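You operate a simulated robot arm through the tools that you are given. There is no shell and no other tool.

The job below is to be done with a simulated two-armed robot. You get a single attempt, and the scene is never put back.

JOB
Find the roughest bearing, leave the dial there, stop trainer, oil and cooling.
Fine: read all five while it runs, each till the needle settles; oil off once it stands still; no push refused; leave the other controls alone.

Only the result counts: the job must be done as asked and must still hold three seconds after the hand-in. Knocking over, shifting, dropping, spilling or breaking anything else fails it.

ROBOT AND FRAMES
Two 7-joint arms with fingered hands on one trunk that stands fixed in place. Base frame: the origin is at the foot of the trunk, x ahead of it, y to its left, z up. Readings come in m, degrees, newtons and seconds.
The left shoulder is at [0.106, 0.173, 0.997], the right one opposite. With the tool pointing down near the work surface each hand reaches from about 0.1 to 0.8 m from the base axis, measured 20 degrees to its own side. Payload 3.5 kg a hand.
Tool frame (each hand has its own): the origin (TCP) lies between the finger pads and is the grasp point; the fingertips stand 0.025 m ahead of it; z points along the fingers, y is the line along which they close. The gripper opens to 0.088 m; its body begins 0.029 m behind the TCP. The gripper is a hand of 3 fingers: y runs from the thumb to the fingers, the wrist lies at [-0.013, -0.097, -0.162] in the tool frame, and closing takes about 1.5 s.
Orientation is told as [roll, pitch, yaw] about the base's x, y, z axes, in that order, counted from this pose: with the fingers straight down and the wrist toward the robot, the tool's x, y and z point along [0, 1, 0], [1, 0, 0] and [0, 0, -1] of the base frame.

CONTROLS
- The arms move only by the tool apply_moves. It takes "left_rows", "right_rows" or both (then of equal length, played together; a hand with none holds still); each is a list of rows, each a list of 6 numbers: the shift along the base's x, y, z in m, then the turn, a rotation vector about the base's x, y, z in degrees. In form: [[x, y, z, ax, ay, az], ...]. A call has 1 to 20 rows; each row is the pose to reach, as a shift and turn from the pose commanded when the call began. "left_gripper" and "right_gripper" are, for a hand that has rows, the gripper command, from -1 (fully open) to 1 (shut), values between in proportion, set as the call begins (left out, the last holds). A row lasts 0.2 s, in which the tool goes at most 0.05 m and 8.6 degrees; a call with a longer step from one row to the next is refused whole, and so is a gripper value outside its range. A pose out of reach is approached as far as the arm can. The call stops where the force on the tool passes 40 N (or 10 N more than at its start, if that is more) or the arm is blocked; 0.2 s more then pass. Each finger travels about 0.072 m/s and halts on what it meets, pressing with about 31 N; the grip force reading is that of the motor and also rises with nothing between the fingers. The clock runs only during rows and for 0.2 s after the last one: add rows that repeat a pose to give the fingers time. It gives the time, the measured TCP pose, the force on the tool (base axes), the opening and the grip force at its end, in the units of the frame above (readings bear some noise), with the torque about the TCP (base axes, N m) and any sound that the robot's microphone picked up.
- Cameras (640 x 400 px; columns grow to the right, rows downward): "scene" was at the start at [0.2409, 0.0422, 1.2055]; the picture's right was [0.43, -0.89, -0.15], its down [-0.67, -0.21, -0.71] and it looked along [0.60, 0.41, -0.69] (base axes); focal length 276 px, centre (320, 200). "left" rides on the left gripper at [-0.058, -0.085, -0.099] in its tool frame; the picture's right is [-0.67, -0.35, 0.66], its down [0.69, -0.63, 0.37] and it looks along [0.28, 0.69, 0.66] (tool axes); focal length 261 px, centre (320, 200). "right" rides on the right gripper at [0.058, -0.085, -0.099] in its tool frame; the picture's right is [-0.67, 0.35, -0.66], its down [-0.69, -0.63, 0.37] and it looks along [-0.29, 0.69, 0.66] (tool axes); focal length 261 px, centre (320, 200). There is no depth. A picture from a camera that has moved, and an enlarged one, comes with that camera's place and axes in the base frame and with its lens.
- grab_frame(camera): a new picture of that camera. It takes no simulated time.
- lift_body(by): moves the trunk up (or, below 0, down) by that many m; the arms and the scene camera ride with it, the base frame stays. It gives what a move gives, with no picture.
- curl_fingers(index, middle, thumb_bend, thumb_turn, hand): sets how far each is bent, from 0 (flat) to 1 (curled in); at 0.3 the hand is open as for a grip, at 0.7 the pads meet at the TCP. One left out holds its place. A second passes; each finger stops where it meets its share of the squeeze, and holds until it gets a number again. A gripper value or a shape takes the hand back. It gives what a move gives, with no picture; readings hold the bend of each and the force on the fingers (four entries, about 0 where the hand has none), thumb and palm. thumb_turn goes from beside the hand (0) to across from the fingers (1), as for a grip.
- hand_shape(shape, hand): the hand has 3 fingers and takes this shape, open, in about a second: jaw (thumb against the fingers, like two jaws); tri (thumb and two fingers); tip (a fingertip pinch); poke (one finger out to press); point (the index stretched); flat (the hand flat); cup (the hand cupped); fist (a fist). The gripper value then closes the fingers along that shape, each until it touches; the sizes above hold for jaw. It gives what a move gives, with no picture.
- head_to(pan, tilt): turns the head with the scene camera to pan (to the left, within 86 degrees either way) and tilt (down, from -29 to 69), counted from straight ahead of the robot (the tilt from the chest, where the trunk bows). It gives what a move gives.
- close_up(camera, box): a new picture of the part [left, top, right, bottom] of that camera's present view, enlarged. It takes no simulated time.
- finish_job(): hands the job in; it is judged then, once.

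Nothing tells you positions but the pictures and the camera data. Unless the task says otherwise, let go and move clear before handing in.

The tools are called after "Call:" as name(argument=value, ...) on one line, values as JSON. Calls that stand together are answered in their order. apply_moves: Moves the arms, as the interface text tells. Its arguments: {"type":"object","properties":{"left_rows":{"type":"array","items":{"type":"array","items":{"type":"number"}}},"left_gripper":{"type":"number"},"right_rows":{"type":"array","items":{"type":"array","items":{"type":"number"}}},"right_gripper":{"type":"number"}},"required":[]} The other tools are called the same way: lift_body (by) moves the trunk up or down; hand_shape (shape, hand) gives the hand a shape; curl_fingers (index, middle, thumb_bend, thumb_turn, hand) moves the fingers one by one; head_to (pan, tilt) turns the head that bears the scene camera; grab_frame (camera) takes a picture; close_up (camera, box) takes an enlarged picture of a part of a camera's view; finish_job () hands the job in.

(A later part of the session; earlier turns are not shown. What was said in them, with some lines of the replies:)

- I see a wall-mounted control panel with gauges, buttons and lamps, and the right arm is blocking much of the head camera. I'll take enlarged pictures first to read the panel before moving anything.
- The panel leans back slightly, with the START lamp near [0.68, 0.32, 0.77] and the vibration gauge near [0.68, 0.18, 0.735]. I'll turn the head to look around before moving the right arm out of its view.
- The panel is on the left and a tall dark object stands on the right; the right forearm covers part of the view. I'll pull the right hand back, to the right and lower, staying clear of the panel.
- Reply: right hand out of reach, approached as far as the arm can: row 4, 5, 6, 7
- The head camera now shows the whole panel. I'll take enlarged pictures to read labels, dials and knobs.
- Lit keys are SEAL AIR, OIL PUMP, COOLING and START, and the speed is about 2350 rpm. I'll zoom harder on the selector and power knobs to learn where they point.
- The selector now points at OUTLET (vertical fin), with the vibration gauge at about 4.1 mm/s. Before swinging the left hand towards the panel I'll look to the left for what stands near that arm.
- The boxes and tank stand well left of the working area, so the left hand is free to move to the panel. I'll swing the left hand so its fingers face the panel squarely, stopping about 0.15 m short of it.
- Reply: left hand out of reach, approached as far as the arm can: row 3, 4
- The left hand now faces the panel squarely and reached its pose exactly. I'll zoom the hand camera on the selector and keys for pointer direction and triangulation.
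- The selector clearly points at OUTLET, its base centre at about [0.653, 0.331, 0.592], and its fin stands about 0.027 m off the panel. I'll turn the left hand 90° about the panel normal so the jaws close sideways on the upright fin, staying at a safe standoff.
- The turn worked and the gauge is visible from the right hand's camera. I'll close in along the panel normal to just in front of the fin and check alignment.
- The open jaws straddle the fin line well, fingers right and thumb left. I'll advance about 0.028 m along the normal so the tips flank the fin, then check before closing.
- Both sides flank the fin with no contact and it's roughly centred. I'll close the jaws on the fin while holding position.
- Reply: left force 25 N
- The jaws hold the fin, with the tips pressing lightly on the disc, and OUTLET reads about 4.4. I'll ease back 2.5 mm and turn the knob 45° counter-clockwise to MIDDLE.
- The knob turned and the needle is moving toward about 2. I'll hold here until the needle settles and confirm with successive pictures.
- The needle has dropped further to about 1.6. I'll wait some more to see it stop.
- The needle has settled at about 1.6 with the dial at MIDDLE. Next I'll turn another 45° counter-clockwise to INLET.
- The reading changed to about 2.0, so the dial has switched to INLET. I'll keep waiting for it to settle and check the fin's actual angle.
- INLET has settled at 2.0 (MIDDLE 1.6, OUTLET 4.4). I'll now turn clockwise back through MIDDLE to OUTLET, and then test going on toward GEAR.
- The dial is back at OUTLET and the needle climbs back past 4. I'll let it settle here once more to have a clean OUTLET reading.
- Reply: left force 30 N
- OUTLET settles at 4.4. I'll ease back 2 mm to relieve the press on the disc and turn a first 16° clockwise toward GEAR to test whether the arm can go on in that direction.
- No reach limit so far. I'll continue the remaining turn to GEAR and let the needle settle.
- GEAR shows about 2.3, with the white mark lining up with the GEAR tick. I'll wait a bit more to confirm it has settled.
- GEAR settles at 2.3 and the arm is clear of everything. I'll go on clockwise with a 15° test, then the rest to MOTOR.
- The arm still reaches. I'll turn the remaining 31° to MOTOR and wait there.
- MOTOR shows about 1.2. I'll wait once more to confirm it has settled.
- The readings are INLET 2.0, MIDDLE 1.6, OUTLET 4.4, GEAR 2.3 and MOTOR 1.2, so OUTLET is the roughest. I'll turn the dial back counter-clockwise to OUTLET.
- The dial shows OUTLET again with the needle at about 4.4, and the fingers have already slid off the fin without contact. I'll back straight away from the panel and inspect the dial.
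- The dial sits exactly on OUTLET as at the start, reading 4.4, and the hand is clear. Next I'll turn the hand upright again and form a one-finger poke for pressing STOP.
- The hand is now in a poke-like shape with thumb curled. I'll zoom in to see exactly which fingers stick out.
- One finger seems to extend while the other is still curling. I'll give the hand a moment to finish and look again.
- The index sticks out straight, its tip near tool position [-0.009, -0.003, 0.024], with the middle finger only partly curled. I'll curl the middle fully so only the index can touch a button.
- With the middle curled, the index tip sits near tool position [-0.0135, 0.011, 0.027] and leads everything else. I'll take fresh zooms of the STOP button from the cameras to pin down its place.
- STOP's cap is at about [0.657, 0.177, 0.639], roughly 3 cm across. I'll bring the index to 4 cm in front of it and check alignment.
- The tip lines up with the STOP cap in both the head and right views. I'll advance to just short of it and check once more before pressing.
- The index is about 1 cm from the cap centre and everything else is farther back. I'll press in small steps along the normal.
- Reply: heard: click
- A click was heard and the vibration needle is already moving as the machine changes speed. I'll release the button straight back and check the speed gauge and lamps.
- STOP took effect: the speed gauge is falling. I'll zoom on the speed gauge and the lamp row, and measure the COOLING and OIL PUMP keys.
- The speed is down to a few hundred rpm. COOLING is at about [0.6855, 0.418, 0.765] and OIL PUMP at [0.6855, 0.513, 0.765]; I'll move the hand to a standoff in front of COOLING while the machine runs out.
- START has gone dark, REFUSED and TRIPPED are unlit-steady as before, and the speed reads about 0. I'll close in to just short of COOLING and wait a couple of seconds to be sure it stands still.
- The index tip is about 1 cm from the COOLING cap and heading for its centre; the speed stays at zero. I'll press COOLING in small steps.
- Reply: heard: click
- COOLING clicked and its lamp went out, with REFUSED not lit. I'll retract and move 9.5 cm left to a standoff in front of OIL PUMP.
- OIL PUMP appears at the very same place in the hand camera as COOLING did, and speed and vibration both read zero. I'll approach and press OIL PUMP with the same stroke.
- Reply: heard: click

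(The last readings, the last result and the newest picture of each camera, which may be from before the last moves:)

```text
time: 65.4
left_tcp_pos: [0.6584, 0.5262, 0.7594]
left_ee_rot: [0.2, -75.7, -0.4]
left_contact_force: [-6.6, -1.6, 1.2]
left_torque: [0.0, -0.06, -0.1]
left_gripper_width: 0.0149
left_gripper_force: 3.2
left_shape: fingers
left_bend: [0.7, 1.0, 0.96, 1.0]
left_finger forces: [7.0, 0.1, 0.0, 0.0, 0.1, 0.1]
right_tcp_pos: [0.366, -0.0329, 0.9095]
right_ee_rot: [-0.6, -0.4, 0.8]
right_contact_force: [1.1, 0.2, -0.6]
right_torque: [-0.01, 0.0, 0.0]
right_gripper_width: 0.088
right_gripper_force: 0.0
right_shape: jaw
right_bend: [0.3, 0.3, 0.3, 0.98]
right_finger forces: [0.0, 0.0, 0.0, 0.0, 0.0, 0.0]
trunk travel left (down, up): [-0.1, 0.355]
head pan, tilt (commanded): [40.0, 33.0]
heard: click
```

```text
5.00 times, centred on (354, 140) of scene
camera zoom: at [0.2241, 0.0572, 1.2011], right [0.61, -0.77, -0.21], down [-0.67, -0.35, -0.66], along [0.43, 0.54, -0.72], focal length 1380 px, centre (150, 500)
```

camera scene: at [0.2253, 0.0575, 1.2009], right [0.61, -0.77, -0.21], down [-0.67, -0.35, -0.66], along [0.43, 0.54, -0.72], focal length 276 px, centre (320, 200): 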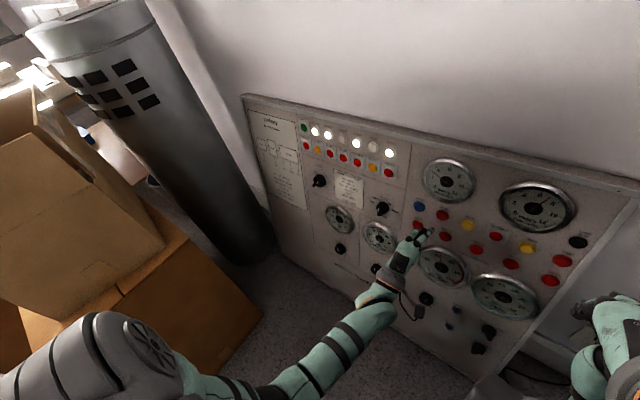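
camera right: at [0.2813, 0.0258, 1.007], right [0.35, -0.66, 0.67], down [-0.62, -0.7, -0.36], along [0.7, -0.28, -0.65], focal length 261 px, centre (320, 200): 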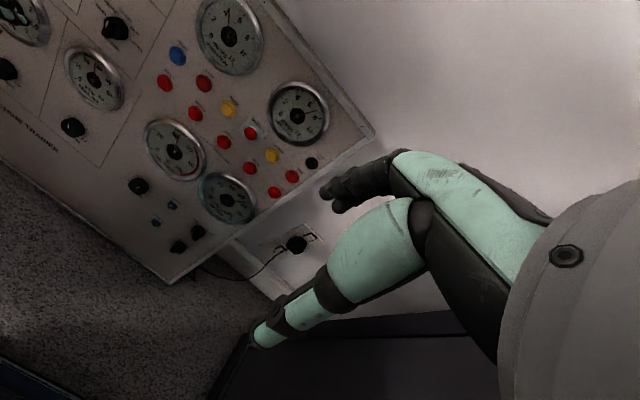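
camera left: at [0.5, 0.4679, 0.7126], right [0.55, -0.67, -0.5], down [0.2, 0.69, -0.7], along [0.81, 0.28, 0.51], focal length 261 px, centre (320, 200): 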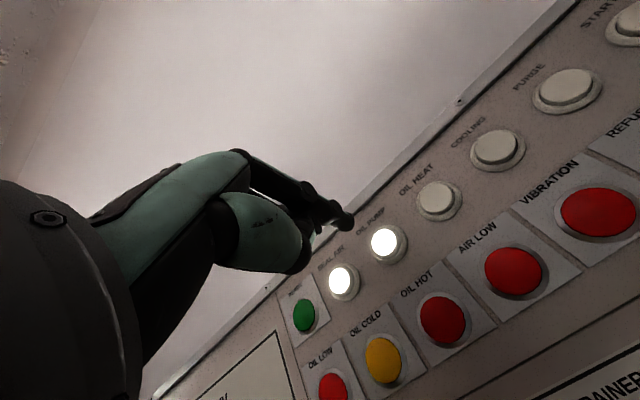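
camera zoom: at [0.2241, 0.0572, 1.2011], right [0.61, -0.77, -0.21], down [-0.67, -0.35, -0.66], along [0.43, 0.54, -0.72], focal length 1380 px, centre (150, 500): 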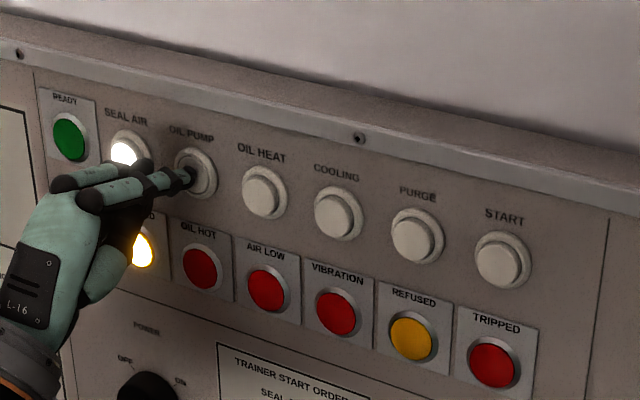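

OIL PUMP clicked and went dark. I'll retract the hand well clear of the panel and inspect all lamps and gauges.

Call:
apply_moves(left_rows=[[-0.0145, 0, 0.0037, 0, 0, 0], [-0.0339, 0, 0.0087, 0, 0, 0], [-0.06, 0, 0.0117, 0, 0, 0], [-0.09, 0, 0.012, 0, 0, 0], [-0.12, 0, 0.012, 0, 0, 0], [-0.15, 0, 0.012, 0, 0, 0]])

Call:
grab_frame(camera="scene")

Call:
close_up(camera="scene", box=[280, 100, 440, 200])

Call:
close_up(camera="scene", box=[310, 170, 430, 260])

Call:
close_up(camera="scene", box=[420, 150, 580, 330])

```text
time: 66.8
left_tcp_pos: [0.5102, 0.5262, 0.771]
left_ee_rot: [0.3, -75.6, -0.4]
left_contact_force: [0.8, -0.2, 0.6]
left_torque: [0.01, -0.01, -0.01]
left_gripper_width: 0.015
left_gripper_force: 0.1
left_shape: fingers
left_bend: [0.7, 1.0, 0.96, 1.0]
left_finger forces: [0.0, 0.1, 0.1, 0.0, 0.0, 0.0]
right_tcp_pos: [0.3677, -0.0323, 0.9072]
right_ee_rot: [-0.5, -0.4, 0.8]
right_contact_force: [0.2, -0.7, 1.0]
right_torque: [-0.01, -0.02, 0.03]
right_gripper_width: 0.0878
right_gripper_force: 0.0
right_shape: jaw
right_bend: [0.3, 0.3, 0.3, 0.98]
right_finger forces: [0.0, 0.1, 0.0, 0.0, 0.1, 0.0]
trunk travel left (down, up): [-0.1, 0.355]
head pan, tilt (commanded): [40.0, 33.0]
```

```text
taken
camera scene: at [0.2248, 0.0574, 1.201], right [0.61, -0.77, -0.21], down [-0.67, -0.35, -0.66], along [0.43, 0.54, -0.72], focal length 276 px, centre (320, 200)
```

scene: 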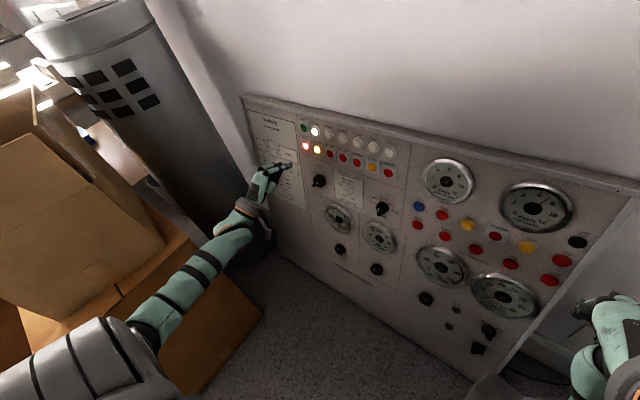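

```text
4.00 times, centred on (360, 150) of scene
camera zoom: at [0.2248, 0.0574, 1.201], right [0.61, -0.77, -0.21], down [-0.67, -0.35, -0.66], along [0.43, 0.54, -0.72], focal length 1104 px, centre (160, 400)
```

zoom: 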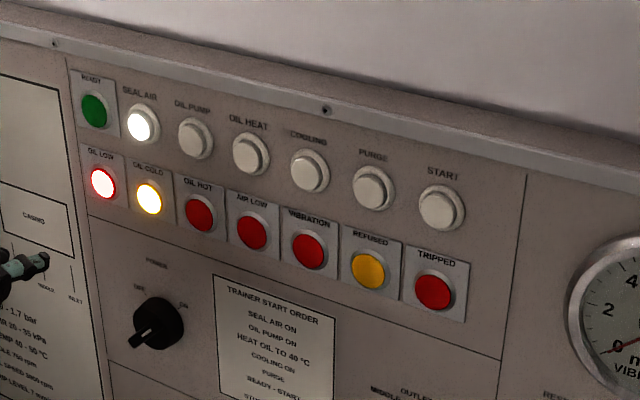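

```text
4.44 times, centred on (370, 215) of scene
camera zoom: at [0.2248, 0.0574, 1.201], right [0.61, -0.77, -0.21], down [-0.67, -0.35, -0.66], along [0.43, 0.54, -0.72], focal length 1227 px, centre (98, 133)
```

zoom: 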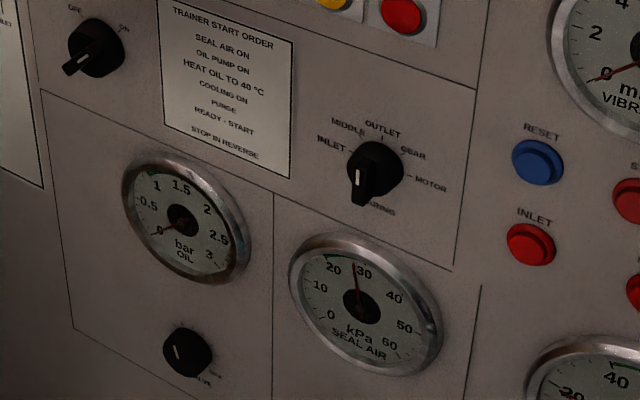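

```text
2.22 times, centred on (500, 240) of scene
camera zoom: at [0.2248, 0.0574, 1.201], right [0.61, -0.77, -0.21], down [-0.67, -0.35, -0.66], along [0.43, 0.54, -0.72], focal length 613 px, centre (-80, 111)
```

zoom: 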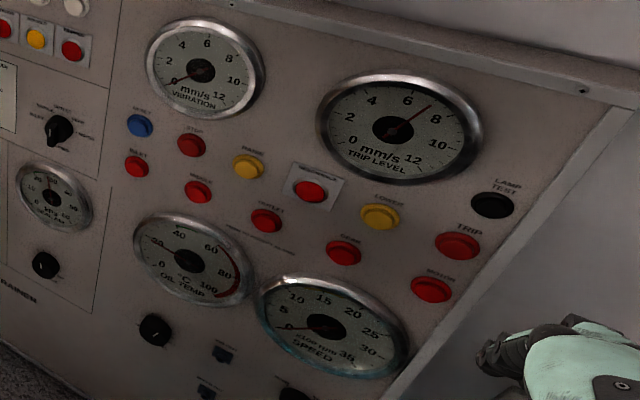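

The trainer stands still, and START, COOLING and OIL PUMP are dark. SEAL AIR is still on, REFUSED and TRIPPED are unlit, and the dial rests on OUTLET, the roughest bearing. OIL LOW and OIL COLD came on after I switched the oil pump off. The hand is clear of the panel, so I'll hand the job in.

Call:
finish_job()

```text
The job is handed in.
```

The job is done and handed in. OUTLET is the roughest bearing and the dial is left there. The trainer, oil pump and cooling are all off.

I read all five bearings while the trainer ran, waiting at each until the needle settled:

| Bearing | Vibration (mm/s) |
|---|---|
| OUTLET | 4.4 |
| GEAR | 2.3 |
| INLET | 2.0 |
| MIDDLE | 1.6 |
| MOTOR | 1.2 |

- **Shutdown order:** I pressed STOP and waited until the speed gauge stayed at zero. Then I switched off COOLING, and OIL PUMP last.
- **Pushes:** each of the three presses clicked once. The REFUSED and TRIPPED lamps were unlit in the pictures after each press.
- **Other controls:** I touched only the bearing dial, STOP, COOLING and OIL PUMP. SEAL AIR is still on.
- **Alarm lamps:** OIL LOW and OIL COLD lit once the oil pump went off. The oil pressure gauge had dropped to zero and the oil temperature reading was falling. I left both lamps alone.
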